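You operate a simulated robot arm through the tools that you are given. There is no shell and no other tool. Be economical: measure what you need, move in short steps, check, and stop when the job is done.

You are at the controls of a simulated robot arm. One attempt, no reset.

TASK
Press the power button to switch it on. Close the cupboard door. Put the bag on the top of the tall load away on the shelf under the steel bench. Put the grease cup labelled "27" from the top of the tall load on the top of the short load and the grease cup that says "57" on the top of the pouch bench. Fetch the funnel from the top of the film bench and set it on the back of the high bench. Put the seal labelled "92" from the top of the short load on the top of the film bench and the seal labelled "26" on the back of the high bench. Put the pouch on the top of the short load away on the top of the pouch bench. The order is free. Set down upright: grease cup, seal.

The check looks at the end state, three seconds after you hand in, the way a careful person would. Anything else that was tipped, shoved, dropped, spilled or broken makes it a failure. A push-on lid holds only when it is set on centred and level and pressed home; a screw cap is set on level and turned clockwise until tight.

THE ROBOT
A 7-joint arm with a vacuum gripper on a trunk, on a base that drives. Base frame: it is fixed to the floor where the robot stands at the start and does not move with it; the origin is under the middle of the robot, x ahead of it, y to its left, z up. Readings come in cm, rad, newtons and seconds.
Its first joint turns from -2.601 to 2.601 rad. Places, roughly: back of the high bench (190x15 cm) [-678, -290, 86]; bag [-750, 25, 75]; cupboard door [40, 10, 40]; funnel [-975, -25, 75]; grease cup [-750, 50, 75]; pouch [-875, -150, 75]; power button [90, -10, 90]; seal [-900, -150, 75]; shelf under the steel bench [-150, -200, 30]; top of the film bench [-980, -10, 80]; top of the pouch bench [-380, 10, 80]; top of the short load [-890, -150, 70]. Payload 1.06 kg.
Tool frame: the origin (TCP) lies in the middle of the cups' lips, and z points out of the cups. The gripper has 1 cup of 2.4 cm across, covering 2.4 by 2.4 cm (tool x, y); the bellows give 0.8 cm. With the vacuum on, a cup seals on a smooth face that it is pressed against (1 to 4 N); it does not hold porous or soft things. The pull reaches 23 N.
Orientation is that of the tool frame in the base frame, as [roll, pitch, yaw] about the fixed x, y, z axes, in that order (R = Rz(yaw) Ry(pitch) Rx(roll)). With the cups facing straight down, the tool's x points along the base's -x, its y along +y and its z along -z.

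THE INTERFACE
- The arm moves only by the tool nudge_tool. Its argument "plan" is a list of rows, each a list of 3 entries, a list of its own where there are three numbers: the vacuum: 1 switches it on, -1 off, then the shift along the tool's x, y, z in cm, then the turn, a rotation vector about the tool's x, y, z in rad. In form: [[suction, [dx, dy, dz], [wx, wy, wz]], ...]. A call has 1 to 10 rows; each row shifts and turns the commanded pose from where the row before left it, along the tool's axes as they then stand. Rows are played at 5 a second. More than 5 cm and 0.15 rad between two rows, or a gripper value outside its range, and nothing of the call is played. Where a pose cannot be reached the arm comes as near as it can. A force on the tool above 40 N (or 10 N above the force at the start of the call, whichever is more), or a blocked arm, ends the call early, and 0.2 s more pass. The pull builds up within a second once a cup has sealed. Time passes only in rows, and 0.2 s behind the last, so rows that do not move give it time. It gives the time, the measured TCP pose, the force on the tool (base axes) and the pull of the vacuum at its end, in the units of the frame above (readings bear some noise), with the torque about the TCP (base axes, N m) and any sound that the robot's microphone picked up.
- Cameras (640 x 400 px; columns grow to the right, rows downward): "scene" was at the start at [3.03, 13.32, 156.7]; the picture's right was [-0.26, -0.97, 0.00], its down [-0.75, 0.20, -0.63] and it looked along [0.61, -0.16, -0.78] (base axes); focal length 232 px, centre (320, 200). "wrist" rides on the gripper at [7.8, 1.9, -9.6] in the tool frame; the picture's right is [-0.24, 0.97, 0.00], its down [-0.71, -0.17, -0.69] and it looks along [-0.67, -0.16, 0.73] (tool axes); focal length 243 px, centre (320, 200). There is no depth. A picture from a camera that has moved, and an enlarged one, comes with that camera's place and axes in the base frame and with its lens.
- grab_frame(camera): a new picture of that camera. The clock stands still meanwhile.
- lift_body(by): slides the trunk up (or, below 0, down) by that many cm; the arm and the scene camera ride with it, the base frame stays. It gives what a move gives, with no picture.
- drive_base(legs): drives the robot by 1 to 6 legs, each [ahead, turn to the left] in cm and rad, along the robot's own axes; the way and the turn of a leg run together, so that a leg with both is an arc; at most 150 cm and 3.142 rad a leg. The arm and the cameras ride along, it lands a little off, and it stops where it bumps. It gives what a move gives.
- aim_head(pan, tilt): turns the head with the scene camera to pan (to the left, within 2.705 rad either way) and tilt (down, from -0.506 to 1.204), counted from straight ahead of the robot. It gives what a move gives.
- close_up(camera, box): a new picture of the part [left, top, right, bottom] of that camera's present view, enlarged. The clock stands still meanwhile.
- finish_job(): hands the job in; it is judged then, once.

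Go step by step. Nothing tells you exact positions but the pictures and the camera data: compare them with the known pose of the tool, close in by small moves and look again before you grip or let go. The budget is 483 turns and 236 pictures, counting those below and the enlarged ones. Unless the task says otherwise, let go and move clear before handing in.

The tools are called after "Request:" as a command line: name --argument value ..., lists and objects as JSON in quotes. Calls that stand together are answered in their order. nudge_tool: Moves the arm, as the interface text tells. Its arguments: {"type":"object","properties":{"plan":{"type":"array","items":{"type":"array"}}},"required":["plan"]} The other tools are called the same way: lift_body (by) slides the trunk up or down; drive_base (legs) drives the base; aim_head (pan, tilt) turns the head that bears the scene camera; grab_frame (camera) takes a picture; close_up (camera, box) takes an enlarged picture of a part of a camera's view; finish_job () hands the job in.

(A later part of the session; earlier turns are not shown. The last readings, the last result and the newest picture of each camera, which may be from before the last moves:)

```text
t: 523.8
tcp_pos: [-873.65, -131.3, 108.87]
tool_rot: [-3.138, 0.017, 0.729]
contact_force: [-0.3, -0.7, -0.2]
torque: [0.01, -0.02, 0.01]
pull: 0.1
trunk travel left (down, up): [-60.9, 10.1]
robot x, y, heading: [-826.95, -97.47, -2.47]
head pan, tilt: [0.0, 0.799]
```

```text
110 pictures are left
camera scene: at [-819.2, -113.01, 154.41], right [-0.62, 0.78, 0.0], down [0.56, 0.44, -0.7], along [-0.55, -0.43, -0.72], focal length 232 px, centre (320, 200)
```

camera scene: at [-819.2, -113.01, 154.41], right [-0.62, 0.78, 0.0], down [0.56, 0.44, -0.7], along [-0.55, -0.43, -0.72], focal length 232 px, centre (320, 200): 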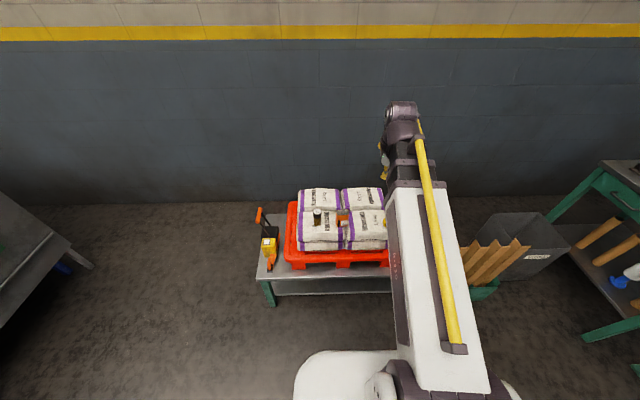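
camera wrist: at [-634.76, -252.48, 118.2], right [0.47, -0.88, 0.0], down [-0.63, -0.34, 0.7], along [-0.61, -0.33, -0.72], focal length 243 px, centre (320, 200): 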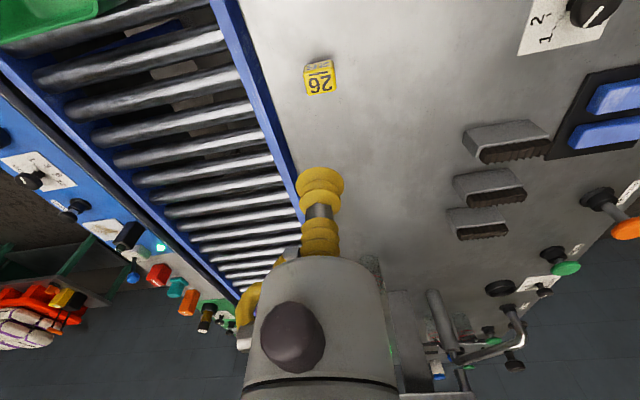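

Request:
close_up --camera "scene" --box '[320, 200, 368, 230]'

Request:
grab_frame --camera "wrist"

```text
13.33 times, centred on (344, 215) of scene
camera zoom: at [-819.2, -113.01, 154.41], right [-0.62, 0.78, 0.0], down [0.56, 0.44, -0.7], along [-0.55, -0.43, -0.72], focal length 3096 px, centre (0, 0)
```

zoom: 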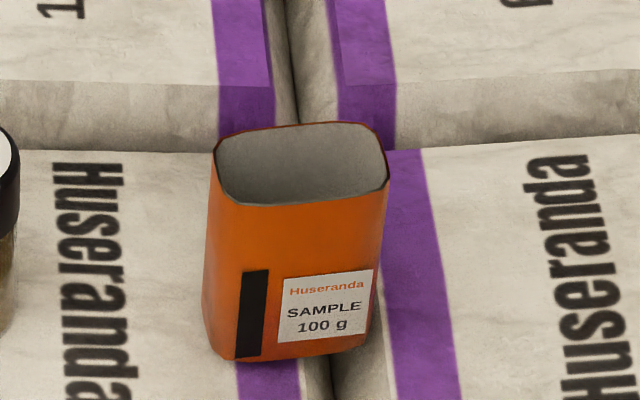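

```text
108 pictures are left
camera wrist: at [-866.44, -127.53, 118.34], right [0.47, -0.88, 0.0], down [-0.63, -0.34, 0.7], along [-0.61, -0.33, -0.72], focal length 243 px, centre (320, 200)
```

wrist: 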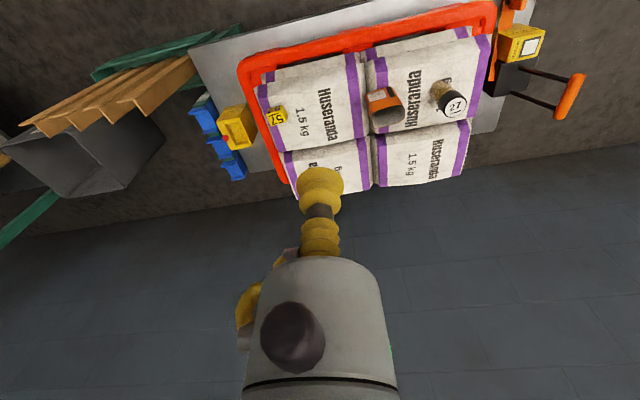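

The pouch stands upright; I'll try its top, as with the funnel. Move above it.

Request:
nudge_tool --plan '[[-1, [-4.4, 2.2, 0], [0, 0, 0]], [-1, [-4.4, 2.2, 0], [0, 0, 0]], [-1, [-4.3, 2.2, 0], [0, 0, 0]], [-1, [0, 1.9, 4], [0, 0, 0]], [-1, [0, 0, 5], [0, 0, 0]], [-1, [0, 0, 5], [0, 0, 0]]]'

Request:
close_up --camera "wrist" --box '[200, 40, 440, 190]'

```text
t: 525.1
tcp_pos: [-877.91, -146.75, 95.0]
tool_rot: [-3.139, 0.017, 0.728]
contact_force: [0.1, 0.2, -0.4]
torque: [0.01, -0.04, -0.01]
pull: 0.1
trunk travel left (down, up): [-60.9, 10.1]
robot x, y, heading: [-827.3, -97.86, -2.471]
head pan, tilt: [0.0, 0.799]
```

```text
2.67 times, centred on (320, 115) of wrist
camera zoom: at [-870.64, -142.84, 104.5], right [0.47, -0.88, 0.0], down [-0.63, -0.34, 0.7], along [-0.61, -0.33, -0.72], focal length 647 px, centre (320, 427)
```

zoom: 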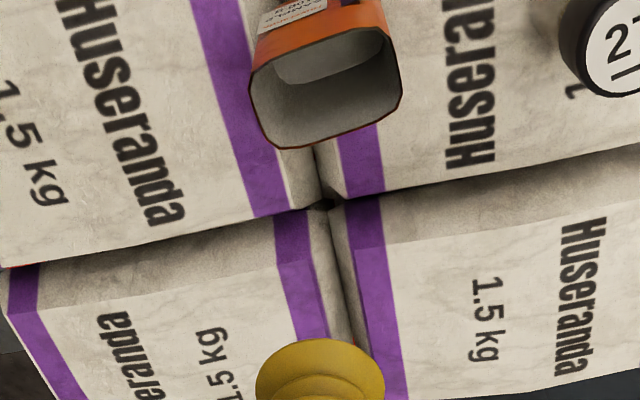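

Top of the pouch at ≈[-877,-146.3,79]. Descend with vacuum on.

Request:
nudge_tool --plan '[[-1, [0.9, 0.3, 5], [0, 0, 0]], [-1, [0, 0, 5], [0, 0, 0]], [-1, [0, 0, 3.5], [0, 0, 0]]]'

Request:
close_up --camera "wrist" --box '[200, 80, 440, 230]'

```text
refused: row 1 steps farther than a row can; nothing moved
```

```text
2.67 times, centred on (320, 155) of wrist
camera zoom: at [-870.64, -142.84, 104.5], right [0.47, -0.88, 0.0], down [-0.63, -0.34, 0.7], along [-0.61, -0.33, -0.72], focal length 647 px, centre (320, 320)
```

zoom: 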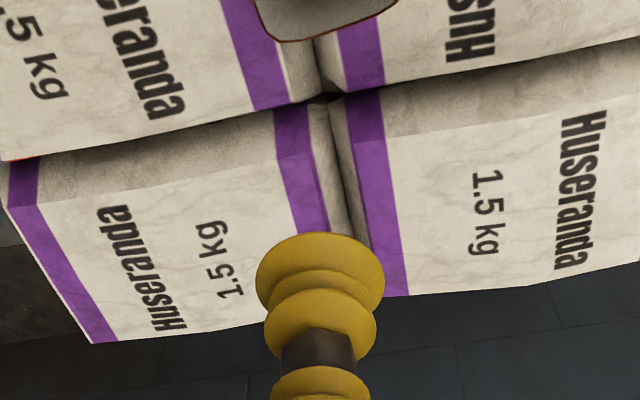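

Request:
nudge_tool --plan '[[-1, [0.9, 0.3, 4], [0, 0, 0]], [-1, [0, 0, 5], [0, 0, 0]], [-1, [0, 0, 4], [0, 0, 0]]]'

Request:
close_up --camera "wrist" --box '[200, 80, 440, 230]'

```text
t: 526.0
tcp_pos: [-877.22, -146.74, 82.07]
tool_rot: [-3.14, 0.018, 0.727]
contact_force: [0.0, -0.9, 0.9]
torque: [-0.02, 0.01, -0.01]
pull: 0.1
trunk travel left (down, up): [-60.9, 10.1]
robot x, y, heading: [-827.21, -97.68, -2.47]
head pan, tilt: [0.0, 0.799]
```

```text
2.67 times, centred on (320, 155) of wrist
camera zoom: at [-869.99, -142.86, 91.59], right [0.47, -0.88, 0.0], down [-0.63, -0.34, 0.7], along [-0.61, -0.33, -0.72], focal length 647 px, centre (320, 320)
```

zoom: 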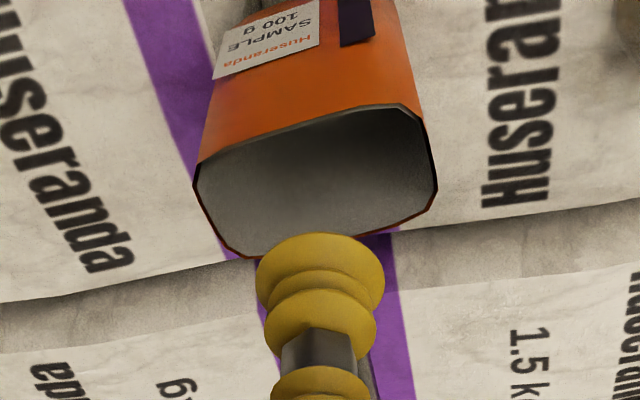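

Request:
nudge_tool --plan '[[1, [0.35, -0.1, 2], [0, 0, 0]], [1, [0, 0, 0.5], [0, 0, 0]], [1, [0, 0, 0.3], [0, 0, 0]], [1, [0, 0, 0.3], [0, 0, 0]], [1, [0, 0, 0], [0, 0, 0]], [1, [0, 0, 0], [0, 0, 0]]]'

Request:
close_up --camera "wrist" --box '[200, 80, 440, 230]'

```text
t: 527.4
tcp_pos: [-877.19, -146.06, 78.89]
tool_rot: [-3.138, 0.016, 0.728]
contact_force: [0.1, 0.0, 0.0]
torque: [-0.02, -0.03, -0.02]
pull: 0.2
trunk travel left (down, up): [-60.9, 10.1]
robot x, y, heading: [-827.03, -97.78, -2.472]
head pan, tilt: [0.0, 0.799]
```

```text
2.67 times, centred on (320, 155) of wrist
camera zoom: at [-869.88, -142.25, 88.44], right [0.47, -0.88, 0.0], down [-0.63, -0.34, 0.7], along [-0.61, -0.33, -0.72], focal length 647 px, centre (320, 320)
```

zoom: 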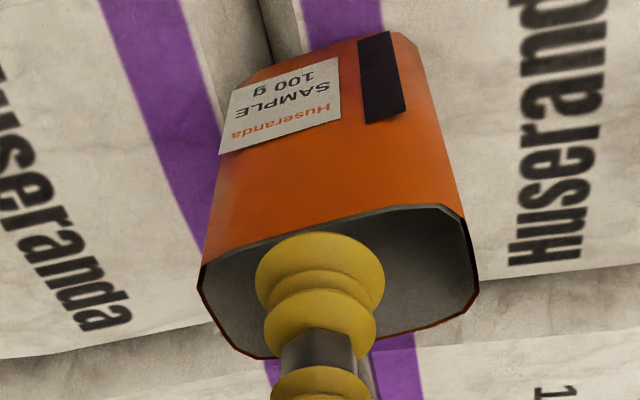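

Request:
nudge_tool --plan '[[1, [0, 0.35, 0.3], [0, 0, 0]], [1, [0, 0, 0.3], [0, 0, 0]], [1, [0, 0, 0.3], [0, 0, 0]], [1, [0, 0, 0.3], [0, 0, 0]], [1, [0, 0, 0], [0, 0, 0]]]'

```text
t: 528.5
tcp_pos: [-876.81, -146.29, 77.84]
tool_rot: [-3.138, 0.018, 0.73]
contact_force: [0.1, -4.0, 17.7]
torque: [-0.03, -0.04, -0.04]
pull: 23.1
trunk travel left (down, up): [-60.9, 10.1]
robot x, y, heading: [-827.36, -97.81, -2.474]
head pan, tilt: [0.0, 0.799]
```

Sealed (pull 23). Lift gently.

Request:
nudge_tool --plan '[[1, [0, 0, -0.5], [0, 0, 0]], [1, [0, 0, -1], [0, 0, 0]], [1, [0, 0, -3], [0, 0, 0]], [1, [0, 0, -5], [0, 0, 0]], [1, [0, 0, -5], [0, 0, 0]], [1, [0, 0, -5], [0, 0, 0]], [1, [0, 0, -5], [0, 0, 0]], [1, [0, 0, -5], [0, 0, 0]]]'

Request:
grab_frame --camera "wrist"

```text
t: 530.4
tcp_pos: [-876.34, -146.01, 107.16]
tool_rot: [-3.138, 0.015, 0.73]
contact_force: [-0.3, -0.6, -0.7]
torque: [0.04, -0.01, 0.01]
pull: 22.9
trunk travel left (down, up): [-60.9, 10.1]
robot x, y, heading: [-827.16, -97.46, -2.473]
head pan, tilt: [0.0, 0.799]
```

```text
103 pictures are left
camera wrist: at [-869.06, -142.13, 116.62], right [0.47, -0.88, 0.0], down [-0.63, -0.34, 0.7], along [-0.61, -0.33, -0.72], focal length 243 px, centre (320, 200)
```

wrist: 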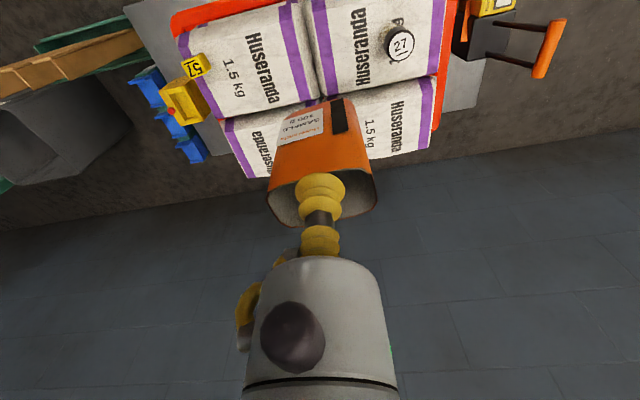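

Pouch held. Stow and drive to the pouch bench's left end to look for free space.

Request:
nudge_tool --plan '[[1, [4, 0, 0], [0, 0, 0]], [1, [4, 0, 0], [0, 0, 0]], [1, [4, 0, 0], [0, 0, 0]]]'

Request:
drive_base --legs '[[-8, 0], [0, 2.0], [98, 0], [0, 0.995], [133, 0], [130, 0]]'

Request:
aim_head --pan -0.5 --tilt 0.65

Request:
grab_frame --camera "scene"

```text
t: 531.1
tcp_pos: [-867.52, -137.9, 106.9]
tool_rot: [-3.137, 0.016, 0.727]
contact_force: [-0.8, 0.6, -1.1]
torque: [-0.03, -0.02, -0.01]
pull: 22.7
trunk travel left (down, up): [-60.9, 10.1]
robot x, y, heading: [-827.14, -97.4, -2.476]
head pan, tilt: [0.0, 0.799]
```

```text
t: 556.7
tcp_pos: [-470.13, 47.29, 106.93]
tool_rot: [-3.139, 0.017, -2.494]
contact_force: [-0.4, -0.1, -1.1]
torque: [-0.02, 0.05, -0.02]
pull: 23.1
trunk travel left (down, up): [-60.9, 10.1]
robot x, y, heading: [-513.86, 9.83, 0.589]
head pan, tilt: [0.0, 0.799]
```

```text
t: 557.6
tcp_pos: [-470.0, 47.32, 106.76]
tool_rot: [-3.136, 0.014, -2.493]
contact_force: [0.6, 1.1, -0.6]
torque: [0.0, 0.01, -0.02]
pull: 22.5
trunk travel left (down, up): [-60.9, 10.1]
robot x, y, heading: [-513.8, 10.07, 0.591]
head pan, tilt: [-0.499, 0.649]
```

```text
102 pictures are left
camera scene: at [-518.15, 22.83, 155.66], right [0.09, -1.0, 0.0], down [-0.6, -0.06, -0.8], along [0.79, 0.07, -0.6], focal length 232 px, centre (320, 200)
```

scene: 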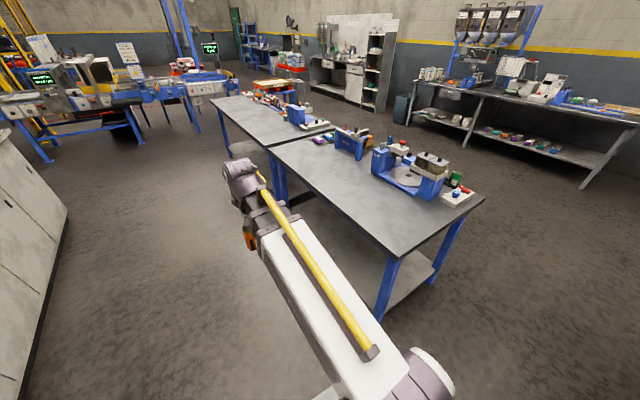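

The back half of the pouch bench is empty. Move up beside its back edge.

Request:
drive_base --legs '[[0, 0.25], [53, 0], [0, -0.9]]'

Request:
aim_head --pan -0.4 --tilt 0.8

Request:
grab_frame --camera "scene"

Request:
grab_frame --camera "wrist"

```text
t: 563.8
tcp_pos: [-421.73, 52.87, 106.83]
tool_rot: [-3.138, 0.016, -3.134]
contact_force: [0.3, 0.1, -1.3]
torque: [-0.04, -0.03, -0.02]
pull: 23.0
trunk travel left (down, up): [-60.9, 10.1]
robot x, y, heading: [-478.45, 49.49, -0.052]
head pan, tilt: [-0.499, 0.649]
```

```text
t: 564.5
tcp_pos: [-421.54, 52.92, 106.88]
tool_rot: [-3.138, 0.016, -3.135]
contact_force: [-0.3, 0.7, -1.7]
torque: [0.01, 0.02, 0.0]
pull: 22.4
trunk travel left (down, up): [-60.9, 10.1]
robot x, y, heading: [-478.9, 49.26, -0.052]
head pan, tilt: [-0.4, 0.799]
```

```text
101 pictures are left
camera scene: at [-474.96, 63.14, 154.41], right [-0.44, -0.9, 0.0], down [-0.64, 0.31, -0.7], along [0.63, -0.3, -0.72], focal length 232 px, centre (320, 200)
```

scene: 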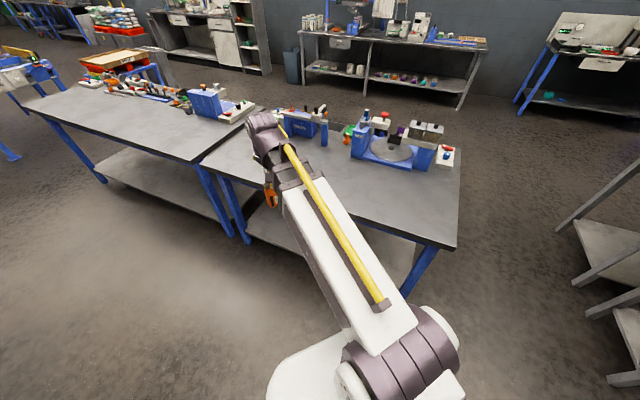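

```text
100 pictures are left
camera wrist: at [-429.62, 54.71, 116.37], right [0.23, 0.97, 0.0], down [0.7, -0.16, 0.7], along [0.68, -0.16, -0.72], focal length 243 px, centre (320, 200)
```

wrist: 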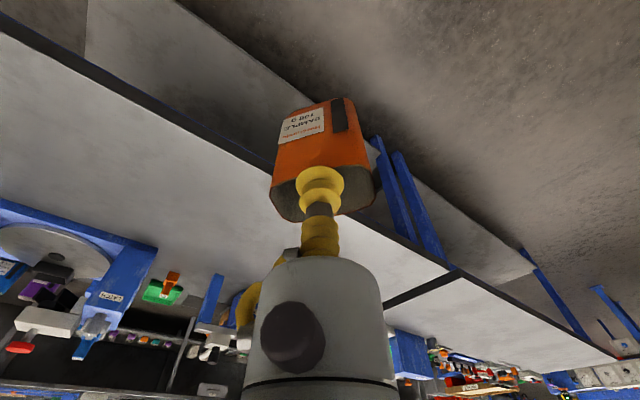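

Request:
nudge_tool --plan '[[1, [-0.84, -4.54, 0], [0, 0, 0]], [1, [-0.84, -4.54, 0], [0, 0, 0]], [1, [-0.84, -4.54, 0], [0, 0, 0]], [1, [-0.84, -4.54, 0], [0, 0, 0]], [1, [-0.84, -4.54, 0], [0, 0, 0]], [1, [-0.84, -4.54, 0], [0, 0, 0]], [1, [-0.84, -4.54, 0], [0, 0, 0]], [1, [-0.84, -4.54, 0], [0, 0, 0]], [1, [-0.84, -4.54, 0], [0, 0, 0]]]'

Request:
nudge_tool --plan '[[1, [0, 0, 5], [0, 0, 0]], [1, [0, 0, 5], [0, 0, 0]], [1, [0, 0, 3], [0, 0, 0]]]'

Request:
grab_frame --camera "wrist"

Request:
grab_frame --camera "scene"

```text
t: 566.5
tcp_pos: [-413.73, 11.85, 107.38]
tool_rot: [-3.137, 0.015, -3.136]
contact_force: [0.9, 0.0, -0.9]
torque: [0.01, 0.02, 0.0]
pull: 22.8
trunk travel left (down, up): [-60.9, 10.1]
robot x, y, heading: [-478.63, 49.25, -0.056]
head pan, tilt: [-0.4, 0.799]
```

```text
t: 567.3
tcp_pos: [-413.48, 11.94, 94.08]
tool_rot: [-3.138, 0.015, -3.136]
contact_force: [0.5, 0.1, -0.9]
torque: [0.03, 0.0, 0.02]
pull: 22.7
trunk travel left (down, up): [-60.9, 10.1]
robot x, y, heading: [-478.77, 49.61, -0.053]
head pan, tilt: [-0.4, 0.799]
```

```text
99 pictures are left
camera wrist: at [-421.42, 13.79, 103.62], right [0.23, 0.97, 0.0], down [0.7, -0.16, 0.7], along [0.68, -0.16, -0.72], focal length 243 px, centre (320, 200)
```

wrist: 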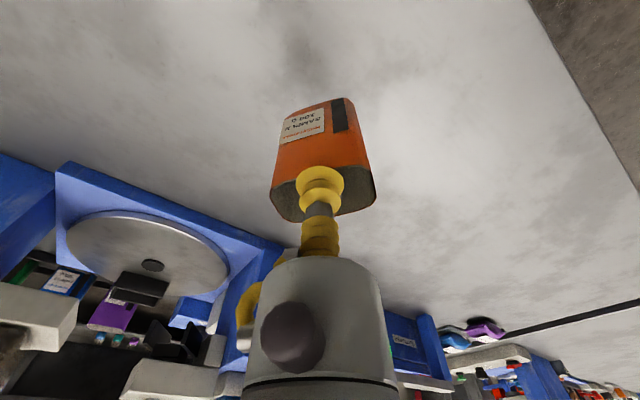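

```text
98 pictures are left
camera scene: at [-474.96, 63.13, 154.41], right [-0.44, -0.9, 0.0], down [-0.65, 0.31, -0.7], along [0.63, -0.3, -0.72], focal length 232 px, centre (320, 200)
```

scene: 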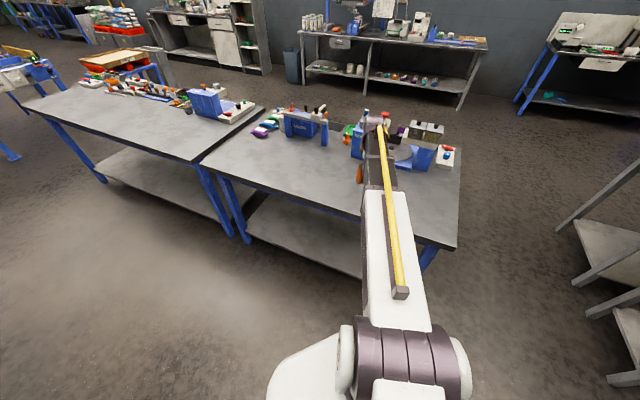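

Request:
nudge_tool --plan '[[1, [0, 0, 2], [0, 0, 0]], [1, [0, 0, 1.5], [0, 0, 0]], [1, [0, 0, 0.6], [0, 0, 0]]]'

Request:
nudge_tool --plan '[[1, [0, 0, 0.5], [0, 0, 0]], [1, [0, 0, 0.4], [0, 0, 0]], [1, [0, 0, 0.4], [0, 0, 0]]]'

```text
t: 568.1
tcp_pos: [-413.45, 12.04, 90.09]
tool_rot: [-3.138, 0.015, -3.132]
contact_force: [0.1, 0.6, -0.9]
torque: [-0.02, -0.02, -0.03]
pull: 23.3
trunk travel left (down, up): [-60.9, 10.1]
robot x, y, heading: [-478.58, 49.2, -0.051]
head pan, tilt: [-0.4, 0.799]
```

```text
t: 568.9
tcp_pos: [-413.49, 11.97, 88.67]
tool_rot: [-3.14, 0.016, -3.135]
contact_force: [0.1, 0.0, -1.2]
torque: [-0.01, 0.01, 0.01]
pull: 23.4
trunk travel left (down, up): [-60.9, 10.1]
robot x, y, heading: [-478.65, 49.37, -0.052]
head pan, tilt: [-0.4, 0.799]
```

Request:
nudge_tool --plan '[[1, [0, 0, 0.4], [0, 0, 0]], [1, [0, 0, 0.3], [0, 0, 0]]]'

Request:
close_up --camera "wrist" --box '[220, 60, 420, 185]'

```text
t: 569.5
tcp_pos: [-413.49, 11.98, 88.25]
tool_rot: [-3.137, 0.02, -3.133]
contact_force: [3.3, -1.0, 16.7]
torque: [0.05, -0.04, 0.02]
pull: 23.2
trunk travel left (down, up): [-60.9, 10.1]
robot x, y, heading: [-479.03, 49.29, -0.047]
head pan, tilt: [-0.4, 0.799]
```

```text
3.20 times, centred on (320, 122) of wrist
camera zoom: at [-421.51, 13.84, 97.7], right [0.23, 0.97, 0.0], down [0.7, -0.16, 0.7], along [0.68, -0.16, -0.72], focal length 776 px, centre (320, 448)
```

zoom: 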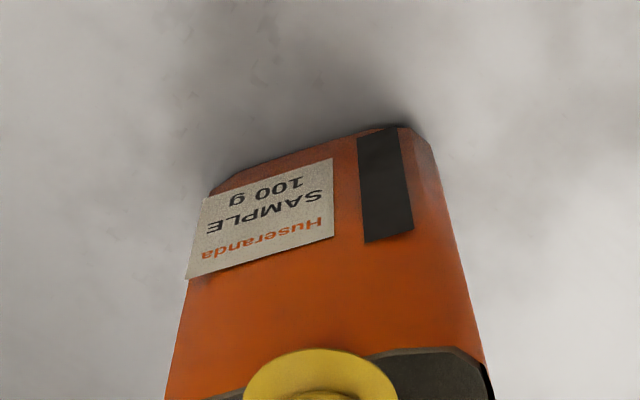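

Down on the bench. Release and rise.

Request:
nudge_tool --plan '[[1, [0, 0, -0.35], [0, 0, 0]], [-1, [0, 0, 0], [0, 0, 0]], [-1, [0, 0, 0], [0, 0, 0]], [-1, [0, 0, 0], [0, 0, 0]], [-1, [0, 0, 0], [0, 0, 0]], [-1, [0, 0, -0.6], [0, 0, 0]], [-1, [0, 0, -2], [0, 0, 0]], [-1, [0, 0, -5], [0, 0, 0]], [-1, [0, 0, -5], [0, 0, 0]], [-1, [0, 0, -5], [0, 0, 0]]]'

Request:
grab_frame --camera "wrist"

```text
t: 571.7
tcp_pos: [-413.5, 12.15, 106.05]
tool_rot: [-3.138, 0.015, -3.134]
contact_force: [-0.3, 0.8, 0.0]
torque: [0.02, 0.03, -0.03]
pull: 0.1
trunk travel left (down, up): [-60.9, 10.1]
robot x, y, heading: [-478.62, 48.99, -0.045]
head pan, tilt: [-0.4, 0.799]
```

```text
96 pictures are left
camera wrist: at [-421.49, 13.95, 115.52], right [0.23, 0.97, 0.0], down [0.7, -0.16, 0.7], along [0.68, -0.16, -0.72], focal length 243 px, centre (320, 200)
```

wrist: 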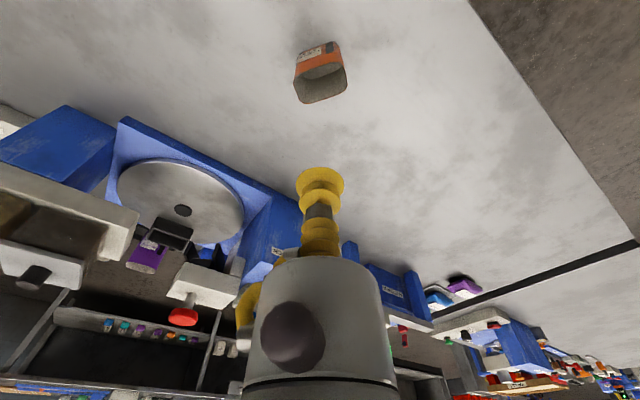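

Pouch delivered. Stow and drive to the tall load's near side for cup 57.

Request:
nudge_tool --plan '[[-1, [0.84, 4.54, 0], [0, 0, 0]], [-1, [0.84, 4.54, 0], [0, 0, 0]], [-1, [0.84, 4.54, 0], [0, 0, 0]], [-1, [0.84, 4.54, 0], [0, 0, 0]], [-1, [0.84, 4.54, 0], [0, 0, 0]], [-1, [0.84, 4.54, 0], [0, 0, 0]], [-1, [0.84, 4.54, 0], [0, 0, 0]], [-1, [0.84, 4.54, 0], [0, 0, 0]], [-1, [0.84, 4.54, 0], [0, 0, 0]]]'

Request:
drive_base --legs '[[0, 2.88], [110, 0], [110, 0], [0, 1.36]]'

Request:
grab_frame --camera "wrist"

```text
t: 573.7
tcp_pos: [-421.61, 53.05, 105.77]
tool_rot: [-3.139, 0.016, -3.136]
contact_force: [-1.0, -0.1, -1.0]
torque: [0.03, 0.0, -0.06]
pull: 0.1
trunk travel left (down, up): [-60.9, 10.1]
robot x, y, heading: [-478.58, 49.27, -0.053]
head pan, tilt: [-0.4, 0.799]
```

```text
t: 594.6
tcp_pos: [-711.05, 69.86, 105.81]
tool_rot: [-3.141, 0.015, 1.064]
contact_force: [0.6, -0.3, -0.5]
torque: [-0.01, 0.0, 0.0]
pull: 0.1
trunk travel left (down, up): [-60.9, 10.1]
robot x, y, heading: [-686.13, 121.53, -2.132]
head pan, tilt: [-0.4, 0.799]
```

```text
95 pictures are left
camera wrist: at [-705.49, 75.87, 115.27], right [0.74, -0.68, 0.0], down [-0.49, -0.53, 0.7], along [-0.47, -0.51, -0.72], focal length 243 px, centre (320, 200)
```

wrist: 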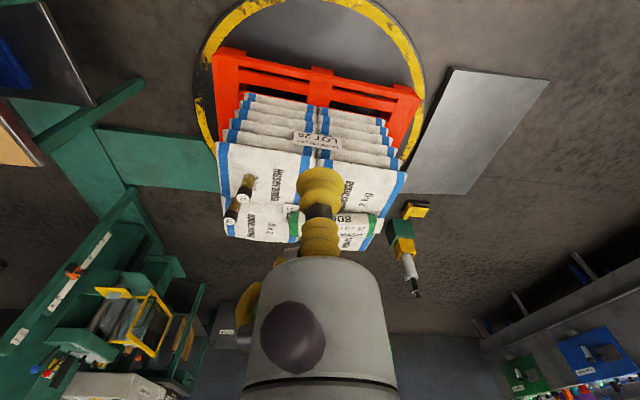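

Request:
drive_base --legs '[[7, 0]]'

Request:
nudge_tool --plan '[[-1, [-3.8, -2.6, 0], [0, 0, 0]], [-1, [-3.8, -2.6, 0], [0, 0, 0]], [-1, [-3.8, -2.6, 0], [0, 0, 0]], [-1, [-3.8, -2.6, 0], [0, 0, 0]], [-1, [-3, -2.6, 0], [0, 0, 0]]]'

Request:
grab_frame --camera "wrist"

```text
t: 595.6
tcp_pos: [-714.93, 63.96, 105.69]
tool_rot: [-3.139, 0.016, 1.066]
contact_force: [-0.2, 0.0, -0.2]
torque: [0.0, 0.01, 0.02]
pull: 0.1
trunk travel left (down, up): [-60.9, 10.1]
robot x, y, heading: [-689.86, 115.34, -2.132]
head pan, tilt: [-0.4, 0.799]
```

```text
t: 596.8
tcp_pos: [-734.95, 54.34, 106.22]
tool_rot: [-3.139, 0.016, 1.065]
contact_force: [-0.4, 0.6, -0.9]
torque: [0.0, -0.01, 0.02]
pull: 0.0
trunk travel left (down, up): [-60.9, 10.1]
robot x, y, heading: [-690.11, 115.26, -2.136]
head pan, tilt: [-0.4, 0.799]
```

```text
94 pictures are left
camera wrist: at [-729.37, 60.35, 115.71], right [0.74, -0.68, 0.0], down [-0.48, -0.53, 0.7], along [-0.47, -0.51, -0.72], focal length 243 px, centre (320, 200)
```

wrist: 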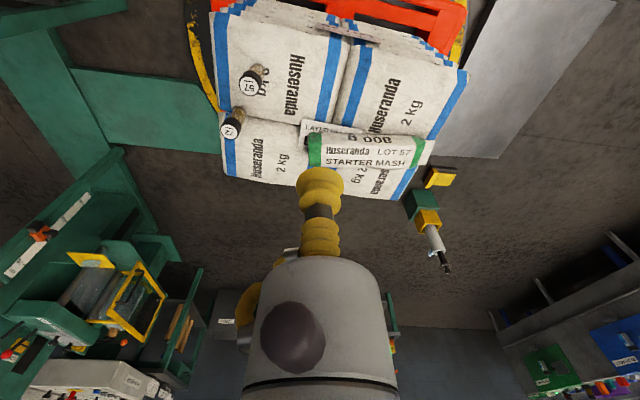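

Request:
nudge_tool --plan '[[-1, [-1.1, -3.6, 0], [0, 0, 0]], [-1, [-1.1, -3.6, 0], [0, 0, 0]], [-1, [-1.1, -3.6, 0], [0, 0, 0]], [-1, [-1.1, -3.7, 0], [0, 0, 0]], [-1, [0, 0, 5], [0, 0, 0]], [-1, [0, 0, 5], [0, 0, 0]], [-1, [0, 0, 5], [0, 0, 0]], [-1, [0, 0, 5], [0, 0, 0]]]'

Request:
grab_frame --camera "wrist"

```text
t: 598.6
tcp_pos: [-750.09, 56.97, 86.22]
tool_rot: [-3.138, 0.016, 1.067]
contact_force: [0.4, 0.2, -0.7]
torque: [-0.03, -0.02, 0.03]
pull: 0.1
trunk travel left (down, up): [-60.9, 10.1]
robot x, y, heading: [-689.86, 115.86, -2.137]
head pan, tilt: [-0.4, 0.799]
```

```text
93 pictures are left
camera wrist: at [-744.53, 63.05, 95.67], right [0.74, -0.68, 0.0], down [-0.49, -0.53, 0.7], along [-0.47, -0.51, -0.72], focal length 243 px, centre (320, 200)
```

wrist: 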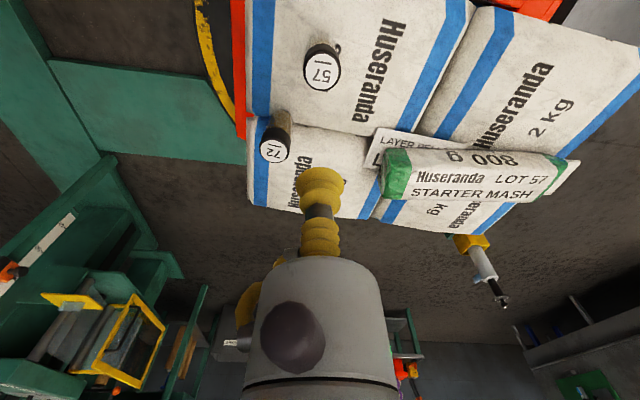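

Request:
nudge_tool --plan '[[-1, [0.7, 0.4, 4.5], [0, 0, 0]], [-1, [0, 0, 5], [0, 0, 0]], [-1, [0, 0, 4], [0, 0, 0]]]'

Request:
grab_frame --camera "wrist"

```text
t: 599.4
tcp_pos: [-749.48, 57.42, 72.7]
tool_rot: [-3.137, 0.017, 1.067]
contact_force: [0.6, -0.1, -0.4]
torque: [-0.01, 0.01, -0.01]
pull: 0.1
trunk travel left (down, up): [-60.9, 10.1]
robot x, y, heading: [-690.1, 115.58, -2.135]
head pan, tilt: [-0.4, 0.799]
```

```text
92 pictures are left
camera wrist: at [-744.01, 63.32, 82.14], right [0.74, -0.68, 0.0], down [-0.48, -0.53, 0.7], along [-0.47, -0.51, -0.72], focal length 243 px, centre (320, 200)
```

wrist: 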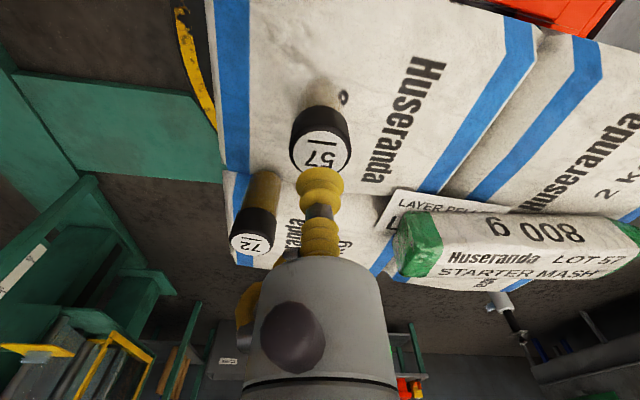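

Request:
nudge_tool --plan '[[1, [0.2, 0, 1.6], [0, 0, 0]], [1, [0, 0, 0.5], [0, 0, 0]], [1, [0, 0, 0.4], [0, 0, 0]], [1, [0, 0, 0.3], [0, 0, 0]], [1, [0, 0, 0.2], [0, 0, 0]], [1, [0, 0, 0], [0, 0, 0]], [1, [0, 0, 0], [0, 0, 0]]]'

```text
t: 601.0
tcp_pos: [-749.57, 57.52, 69.83]
tool_rot: [-3.138, 0.016, 1.066]
contact_force: [-2.0, -0.6, 13.4]
torque: [0.03, 0.0, -0.03]
pull: 23.2
trunk travel left (down, up): [-60.9, 10.1]
robot x, y, heading: [-689.89, 115.42, -2.134]
head pan, tilt: [-0.4, 0.799]
```

Request:
nudge_tool --plan '[[1, [0, 0, -0.5], [0, 0, 0]], [1, [0, 0, -1], [0, 0, 0]], [1, [0, 0, -4], [0, 0, 0]], [1, [0, 0, -5], [0, 0, 0]], [1, [0, 0, -5], [0, 0, 0]], [1, [0, 0, -5], [0, 0, 0]], [1, [0, 0, -5], [0, 0, 0]], [1, [0, 0, -5], [0, 0, 0]], [1, [0, 0, -5], [0, 0, 0]]]'

Request:
grab_frame --camera "wrist"

Request:
nudge_tool --plan '[[1, [3.23, 2.94, 0], [0, 0, 0]], [1, [3.23, 2.94, 0], [0, 0, 0]], [1, [3.23, 2.94, 0], [0, 0, 0]], [1, [3.23, 2.94, 0], [0, 0, 0]], [1, [3.23, 2.94, 0], [0, 0, 0]], [1, [3.23, 2.94, 0], [0, 0, 0]], [1, [3.23, 2.94, 0], [0, 0, 0]]]'

```text
t: 603.0
tcp_pos: [-748.99, 58.1, 105.2]
tool_rot: [-3.137, 0.016, 1.066]
contact_force: [0.8, -0.8, -1.6]
torque: [-0.02, 0.01, 0.03]
pull: 22.5
trunk travel left (down, up): [-60.9, 10.1]
robot x, y, heading: [-689.71, 115.24, -2.134]
head pan, tilt: [-0.4, 0.799]
```

```text
91 pictures are left
camera wrist: at [-743.43, 64.11, 114.67], right [0.74, -0.68, 0.0], down [-0.49, -0.53, 0.7], along [-0.47, -0.51, -0.72], focal length 243 px, centre (320, 200)
```

wrist: 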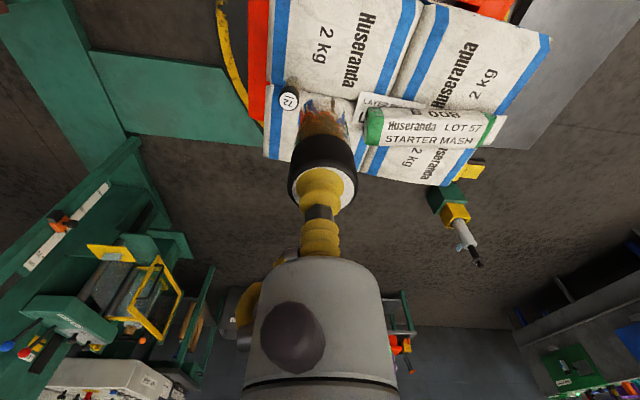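

```text
t: 604.6
tcp_pos: [-720.11, 67.93, 104.75]
tool_rot: [-3.136, 0.016, 1.065]
contact_force: [0.5, -0.5, -1.5]
torque: [0.03, -0.04, -0.01]
pull: 22.7
trunk travel left (down, up): [-60.9, 10.1]
robot x, y, heading: [-689.99, 115.45, -2.133]
head pan, tilt: [-0.4, 0.799]
```

Request:
drive_base --legs '[[-7, 0], [0, 1.804], [110, 0], [109, 0], [0, 0.28]]'

Request:
grab_frame --camera "scene"

```text
t: 621.5
tcp_pos: [-419.9, 50.48, 104.88]
tool_rot: [-3.137, 0.016, -3.123]
contact_force: [0.3, 0.0, -0.6]
torque: [0.0, 0.02, 0.01]
pull: 23.0
trunk travel left (down, up): [-60.9, 10.1]
robot x, y, heading: [-476.22, 52.65, -0.039]
head pan, tilt: [-0.4, 0.799]
```

```text
90 pictures are left
camera scene: at [-472.74, 66.65, 154.41], right [-0.43, -0.9, 0.0], down [-0.65, 0.31, -0.7], along [0.63, -0.3, -0.72], focal length 232 px, centre (320, 200)
```

scene: 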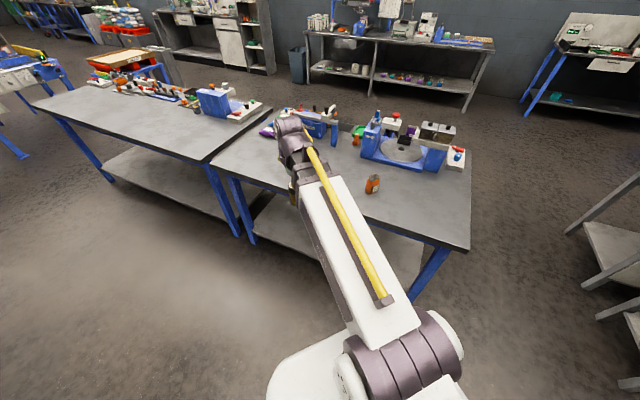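

Request:
nudge_tool --plan '[[1, [-3.1, -3.2, 0], [0, 0, 0]], [1, [-3.1, -3.2, 0], [0, 0, 0]], [1, [-3.1, -3.2, 0], [0, 0, 0]], [1, [-3.1, -3.2, 0], [0, 0, 0]], [1, [-3.1, -3.2, 0], [0, 0, 0]], [1, [-3.1, -3.2, 0], [0, 0, 0]], [1, [-3.1, -3.2, 0], [0, 0, 0]], [1, [0, 0, 5], [0, 0, 0]], [1, [0, 0, 4], [0, 0, 0]], [1, [0, 0, 3], [0, 0, 0]]]'

Request:
grab_frame --camera "wrist"

```text
t: 623.7
tcp_pos: [-397.68, 28.14, 93.25]
tool_rot: [-3.139, 0.015, -3.125]
contact_force: [0.2, -0.2, -1.4]
torque: [-0.01, -0.02, -0.02]
pull: 22.7
trunk travel left (down, up): [-60.9, 10.1]
robot x, y, heading: [-476.26, 52.87, -0.038]
head pan, tilt: [-0.4, 0.799]
```

```text
89 pictures are left
camera wrist: at [-405.66, 29.91, 102.84], right [0.22, 0.98, 0.0], down [0.7, -0.16, 0.7], along [0.68, -0.15, -0.72], focal length 243 px, centre (320, 200)
```

wrist: 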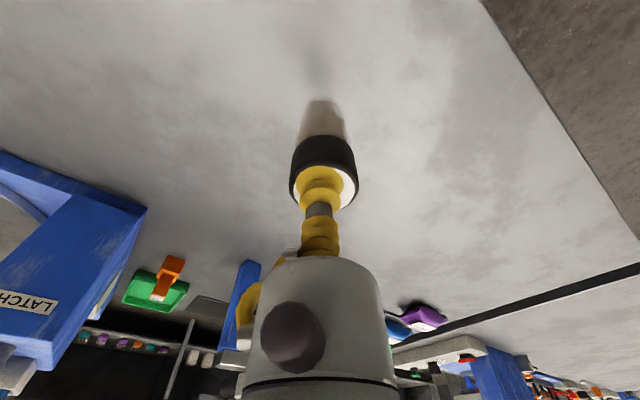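

Clear spot. Lower in small steps.

Request:
nudge_tool --plan '[[1, [0, 0, 2], [0, 0, 0]], [1, [0, 0, 1.5], [0, 0, 0]], [1, [0, 0, 0.5], [0, 0, 0]]]'

Request:
nudge_tool --plan '[[1, [0, 0, 0.5], [0, 0, 0]], [1, [0, 0, 0.4], [0, 0, 0]], [1, [0, 0, 0.4], [0, 0, 0]]]'

```text
t: 624.5
tcp_pos: [-397.54, 28.46, 89.34]
tool_rot: [-3.137, 0.017, -3.124]
contact_force: [0.9, 0.3, -1.3]
torque: [0.0, -0.01, -0.02]
pull: 22.7
trunk travel left (down, up): [-60.9, 10.1]
robot x, y, heading: [-476.27, 52.83, -0.043]
head pan, tilt: [-0.4, 0.799]
```

```text
t: 625.3
tcp_pos: [-397.6, 28.32, 88.27]
tool_rot: [-3.139, 0.019, -3.124]
contact_force: [3.4, -0.2, 16.6]
torque: [0.01, -0.09, 0.0]
pull: 23.1
trunk travel left (down, up): [-60.9, 10.1]
robot x, y, heading: [-476.22, 52.77, -0.043]
head pan, tilt: [-0.4, 0.799]
```

Request:
nudge_tool --plan '[[1, [0, 0, -0.35], [0, 0, 0]], [-1, [0, 0, 0], [0, 0, 0]], [-1, [0, 0, 0], [0, 0, 0]], [-1, [0, 0, 0], [0, 0, 0]], [-1, [0, 0, 0], [0, 0, 0]], [-1, [0, 0, -0.6], [0, 0, 0]], [-1, [0, 0, -2], [0, 0, 0]], [-1, [0, 0, -5], [0, 0, 0]], [-1, [0, 0, -5], [0, 0, 0]], [-1, [0, 0, -4], [0, 0, 0]]]'

Request:
grab_frame --camera "wrist"

```text
t: 627.5
tcp_pos: [-397.61, 28.6, 104.95]
tool_rot: [-3.138, 0.015, -3.123]
contact_force: [0.9, 0.1, 0.3]
torque: [0.01, -0.01, -0.02]
pull: 0.1
trunk travel left (down, up): [-60.9, 10.1]
robot x, y, heading: [-476.26, 52.85, -0.042]
head pan, tilt: [-0.4, 0.799]
```

```text
88 pictures are left
camera wrist: at [-405.75, 30.27, 114.5], right [0.22, 0.98, 0.0], down [0.7, -0.16, 0.7], along [0.68, -0.15, -0.72], focal length 243 px, centre (320, 200)
```

wrist: 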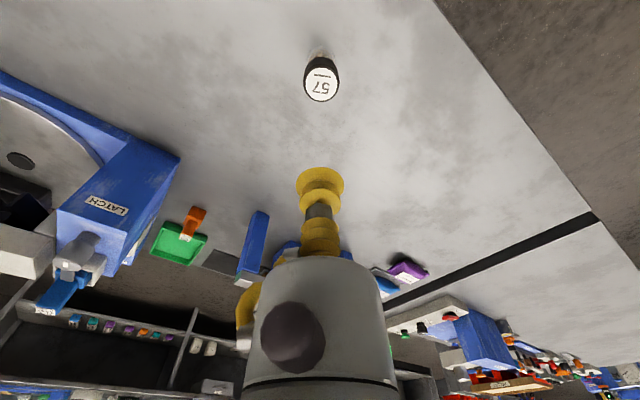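

Cup 57 delivered upright. Last item: the bag. Stow and drive to the tall load's near side.

Request:
nudge_tool --plan '[[-1, [3.1, 3.2, 0], [0, 0, 0]], [-1, [3.1, 3.2, 0], [0, 0, 0]], [-1, [3.1, 3.2, 0], [0, 0, 0]], [-1, [3.1, 3.2, 0], [0, 0, 0]], [-1, [3.1, 3.2, 0], [0, 0, 0]], [-1, [3.1, 3.2, 0], [0, 0, 0]], [-1, [3.1, 3.2, 0], [0, 0, 0]]]'

Request:
drive_base --legs '[[0, 3.12], [90, 0], [84, 0]]'

Request:
aim_head --pan 0 --tilt 0.8

Request:
grab_frame --camera "scene"

Request:
grab_frame --camera "wrist"

```text
t: 629.1
tcp_pos: [-420.17, 50.45, 104.28]
tool_rot: [-3.137, 0.016, -3.125]
contact_force: [0.8, 0.1, 0.7]
torque: [0.01, -0.01, 0.0]
pull: 0.1
trunk travel left (down, up): [-60.9, 10.1]
robot x, y, heading: [-476.24, 52.81, -0.039]
head pan, tilt: [-0.4, 0.799]
```

```text
t: 645.0
tcp_pos: [-703.9, 83.11, 104.42]
tool_rot: [-3.138, 0.016, -0.078]
contact_force: [0.4, 0.2, 0.3]
torque: [-0.02, -0.02, 0.01]
pull: 0.0
trunk travel left (down, up): [-60.9, 10.1]
robot x, y, heading: [-647.97, 75.28, 3.008]
head pan, tilt: [-0.4, 0.799]
```

```text
t: 645.9
tcp_pos: [-703.97, 83.08, 104.33]
tool_rot: [-3.139, 0.016, -0.077]
contact_force: [0.7, 0.2, 1.0]
torque: [0.02, 0.02, 0.0]
pull: 0.1
trunk travel left (down, up): [-60.9, 10.1]
robot x, y, heading: [-648.35, 75.63, 3.008]
head pan, tilt: [0.0, 0.799]
```

```text
87 pictures are left
camera scene: at [-654.02, 59.26, 154.41], right [0.14, 0.99, 0.0], down [0.71, -0.1, -0.7], along [-0.69, 0.1, -0.72], focal length 232 px, centre (320, 200)
```

scene: 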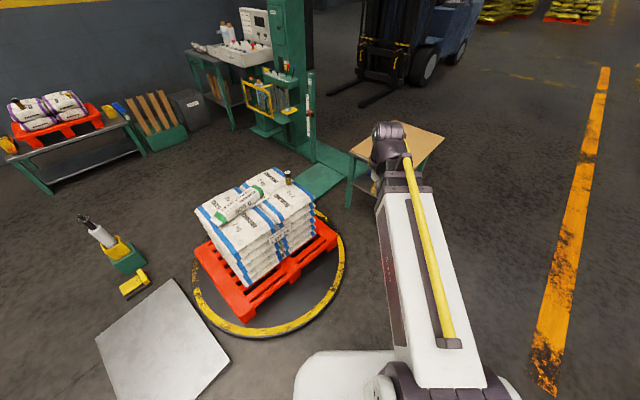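

```text
86 pictures are left
camera wrist: at [-696.16, 80.56, 113.88], right [-0.31, -0.95, 0.0], down [-0.68, 0.22, 0.7], along [-0.66, 0.22, -0.72], focal length 243 px, centre (320, 200)
```

wrist: 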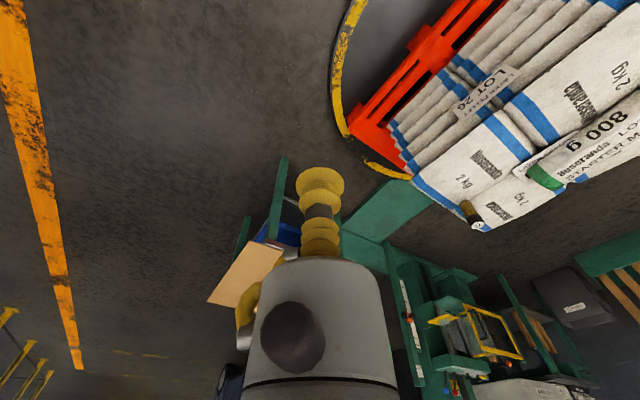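

Request:
drive_base --legs '[[0, 1.475], [28, 0], [0, -1.25]]'

Request:
grab_frame --camera "wrist"

Request:
close_up --camera "scene" --box '[200, 140, 360, 240]'

```text
t: 654.6
tcp_pos: [-711.03, 45.09, 104.32]
tool_rot: [-3.136, 0.015, 0.118]
contact_force: [0.1, -0.3, 0.7]
torque: [0.02, 0.0, -0.01]
pull: 0.0
trunk travel left (down, up): [-60.9, 10.1]
robot x, y, heading: [-655.0, 48.39, -3.08]
head pan, tilt: [0.0, 0.799]
```

```text
85 pictures are left
camera wrist: at [-702.95, 44.05, 113.88], right [-0.12, -0.99, 0.0], down [-0.71, 0.09, 0.7], along [-0.69, 0.08, -0.72], focal length 243 px, centre (320, 200)
```

wrist: 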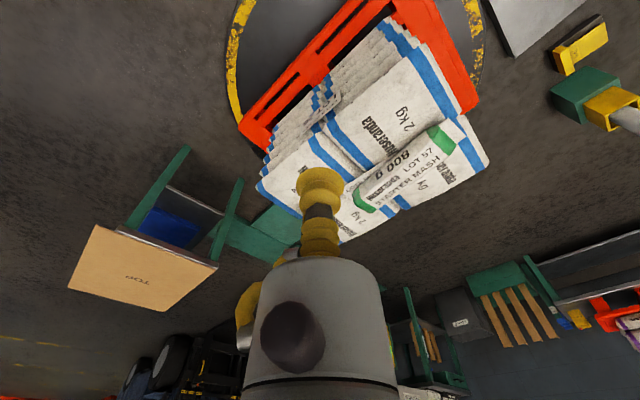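

```text
4.00 times, centred on (280, 190) of scene
camera zoom: at [-657.44, 31.31, 154.41], right [-0.06, 1.0, 0.0], down [0.72, 0.04, -0.7], along [-0.7, -0.04, -0.72], focal length 929 px, centre (480, 240)
```

zoom: 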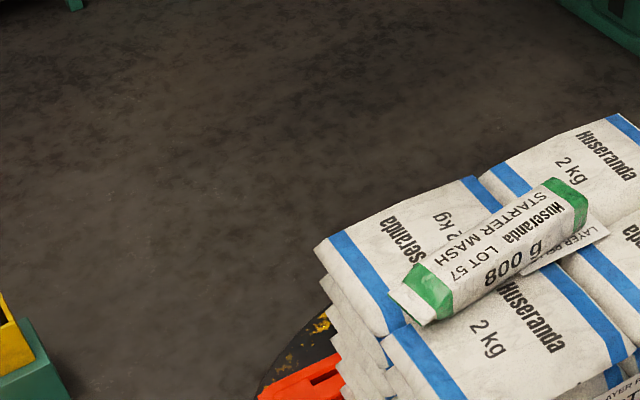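

The bag's top centre is ≈[-739,28,69]. Move above it.

Request:
nudge_tool --plan '[[-1, [-3.73, 1.7, 0], [0, 0, 0]], [-1, [-3.73, 1.7, 0], [0, 0, 0]], [-1, [-3.73, 1.7, 0], [0, 0, 0]], [-1, [-3.73, 1.7, 0], [0, 0, 0]], [-1, [-3.73, 1.7, 0], [0, 0, 0]], [-1, [-3.73, 1.7, 0], [0, 0, 0]], [-1, [-3.73, 1.7, 0], [0, 0, 0]], [-1, [-3.73, 1.7, 0], [0, 0, 0]], [-1, [0, 0, 5], [0, 0, 0]], [-1, [0, 0, 5], [0, 0, 0]]]'

Request:
grab_frame --camera "wrist"

```text
t: 656.8
tcp_pos: [-739.27, 28.13, 94.68]
tool_rot: [-3.138, 0.018, 0.117]
contact_force: [-0.7, 0.1, 0.2]
torque: [-0.02, 0.01, 0.0]
pull: 0.1
trunk travel left (down, up): [-60.9, 10.1]
robot x, y, heading: [-654.93, 48.29, -3.082]
head pan, tilt: [0.0, 0.799]
```

```text
83 pictures are left
camera wrist: at [-731.06, 27.05, 104.34], right [-0.12, -0.99, 0.0], down [-0.71, 0.09, 0.7], along [-0.69, 0.08, -0.72], focal length 243 px, centre (320, 200)
```

wrist: 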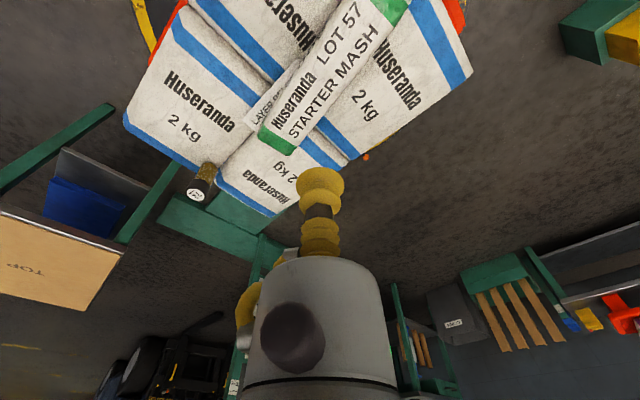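

Request:
nudge_tool --plan '[[-1, [-1.7, -0.4, 4], [0, 0, 0]], [-1, [0, 0, 5], [0, 0, 0]], [-1, [0, 0, 5], [0, 0, 0]], [-1, [0, 0, 4], [0, 0, 0]]]'

Request:
grab_frame --camera "wrist"

Request:
close_up --camera "scene" --box '[280, 170, 360, 220]'

```text
t: 657.8
tcp_pos: [-741.3, 28.46, 76.88]
tool_rot: [-3.139, 0.018, 0.118]
contact_force: [0.2, -1.0, -0.4]
torque: [0.02, 0.04, 0.0]
pull: 0.0
trunk travel left (down, up): [-60.9, 10.1]
robot x, y, heading: [-654.83, 48.07, -3.079]
head pan, tilt: [0.0, 0.799]
```

```text
82 pictures are left
camera wrist: at [-733.26, 27.44, 86.31], right [-0.12, -0.99, 0.0], down [-0.71, 0.09, 0.7], along [-0.69, 0.08, -0.72], focal length 243 px, centre (320, 200)
```

wrist: 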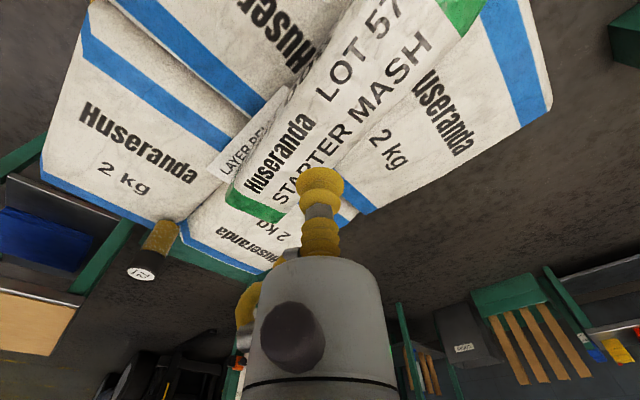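

```text
8.00 times, centred on (320, 195) of scene
camera zoom: at [-657.44, 31.3, 154.41], right [-0.06, 1.0, 0.0], down [0.72, 0.04, -0.7], along [-0.7, -0.04, -0.72], focal length 1858 px, centre (320, 240)
```

zoom: 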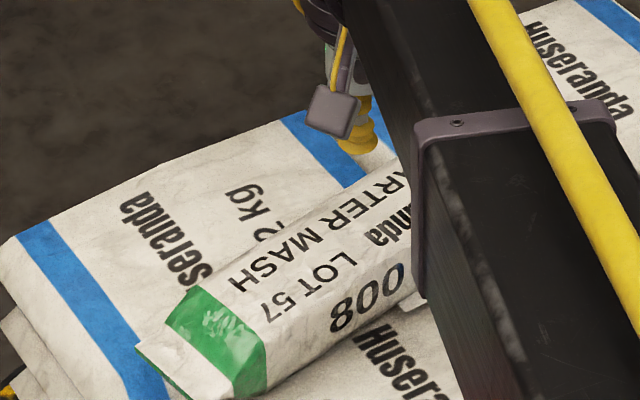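

Request:
nudge_tool --plan '[[1, [0, 0.4, 3], [0, 0, 0]], [1, [0, 0, 2], [0, 0, 0]], [1, [0, 0, 1], [0, 0, 0]], [1, [0, 0, 0.6], [0, 0, 0]]]'

Request:
grab_frame --camera "wrist"

```text
t: 658.8
tcp_pos: [-741.27, 27.79, 70.3]
tool_rot: [-3.137, 0.014, 0.116]
contact_force: [0.4, 0.1, 0.7]
torque: [-0.02, -0.01, 0.01]
pull: 0.0
trunk travel left (down, up): [-60.9, 10.1]
robot x, y, heading: [-654.87, 48.65, -3.089]
head pan, tilt: [0.0, 0.799]
```

```text
80 pictures are left
camera wrist: at [-733.21, 26.86, 79.85], right [-0.12, -0.99, 0.0], down [-0.71, 0.09, 0.7], along [-0.69, 0.08, -0.72], focal length 243 px, centre (320, 200)
```

wrist: 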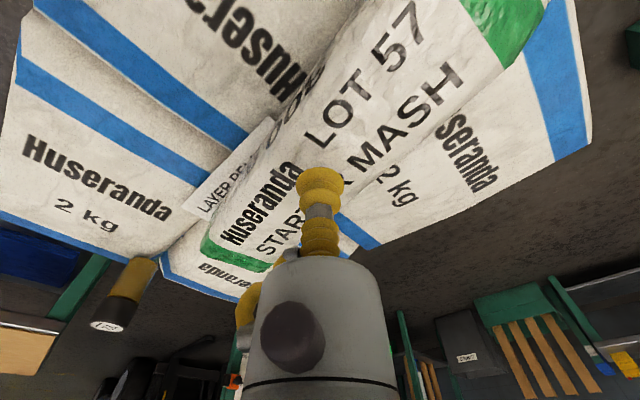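

Request:
nudge_tool --plan '[[1, [0, 0, 0.5], [0, 0, 0]], [1, [0, 0, 0.4], [0, 0, 0]], [1, [0, 0, 0.3], [0, 0, 0]], [1, [0, 0, 0.3], [0, 0, 0]], [1, [0, 0, 0], [0, 0, 0]]]'

```text
t: 660.0
tcp_pos: [-741.29, 27.89, 68.61]
tool_rot: [-3.137, 0.015, 0.118]
contact_force: [-0.8, 0.3, 0.0]
torque: [0.02, -0.01, -0.01]
pull: 0.0
trunk travel left (down, up): [-60.9, 10.1]
robot x, y, heading: [-654.87, 48.32, -3.082]
head pan, tilt: [0.0, 0.799]
```

Request:
nudge_tool --plan '[[1, [0, 0, 0.4], [0, 0, 0]], [1, [0, 0, 0.3], [0, 0, 0]], [1, [0, 0, 0.3], [0, 0, 0]], [1, [0, 0, 0], [0, 0, 0]]]'

Request:
close_up --camera "wrist" --box '[200, 80, 440, 230]'

```text
t: 661.0
tcp_pos: [-741.47, 27.85, 67.65]
tool_rot: [-3.137, 0.016, 0.12]
contact_force: [0.9, -0.3, -0.6]
torque: [0.03, 0.04, 0.01]
pull: 0.1
trunk travel left (down, up): [-60.9, 10.1]
robot x, y, heading: [-655.28, 48.16, -3.086]
head pan, tilt: [0.0, 0.799]
```

```text
2.67 times, centred on (320, 155) of wrist
camera zoom: at [-733.26, 26.88, 77.24], right [-0.12, -0.99, 0.0], down [-0.71, 0.09, 0.7], along [-0.69, 0.08, -0.72], focal length 647 px, centre (320, 320)
```

zoom: 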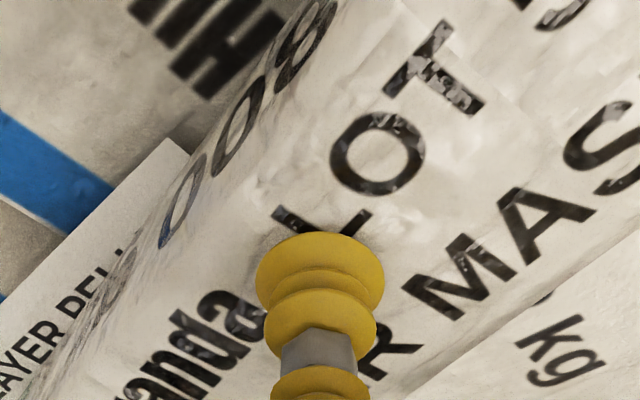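

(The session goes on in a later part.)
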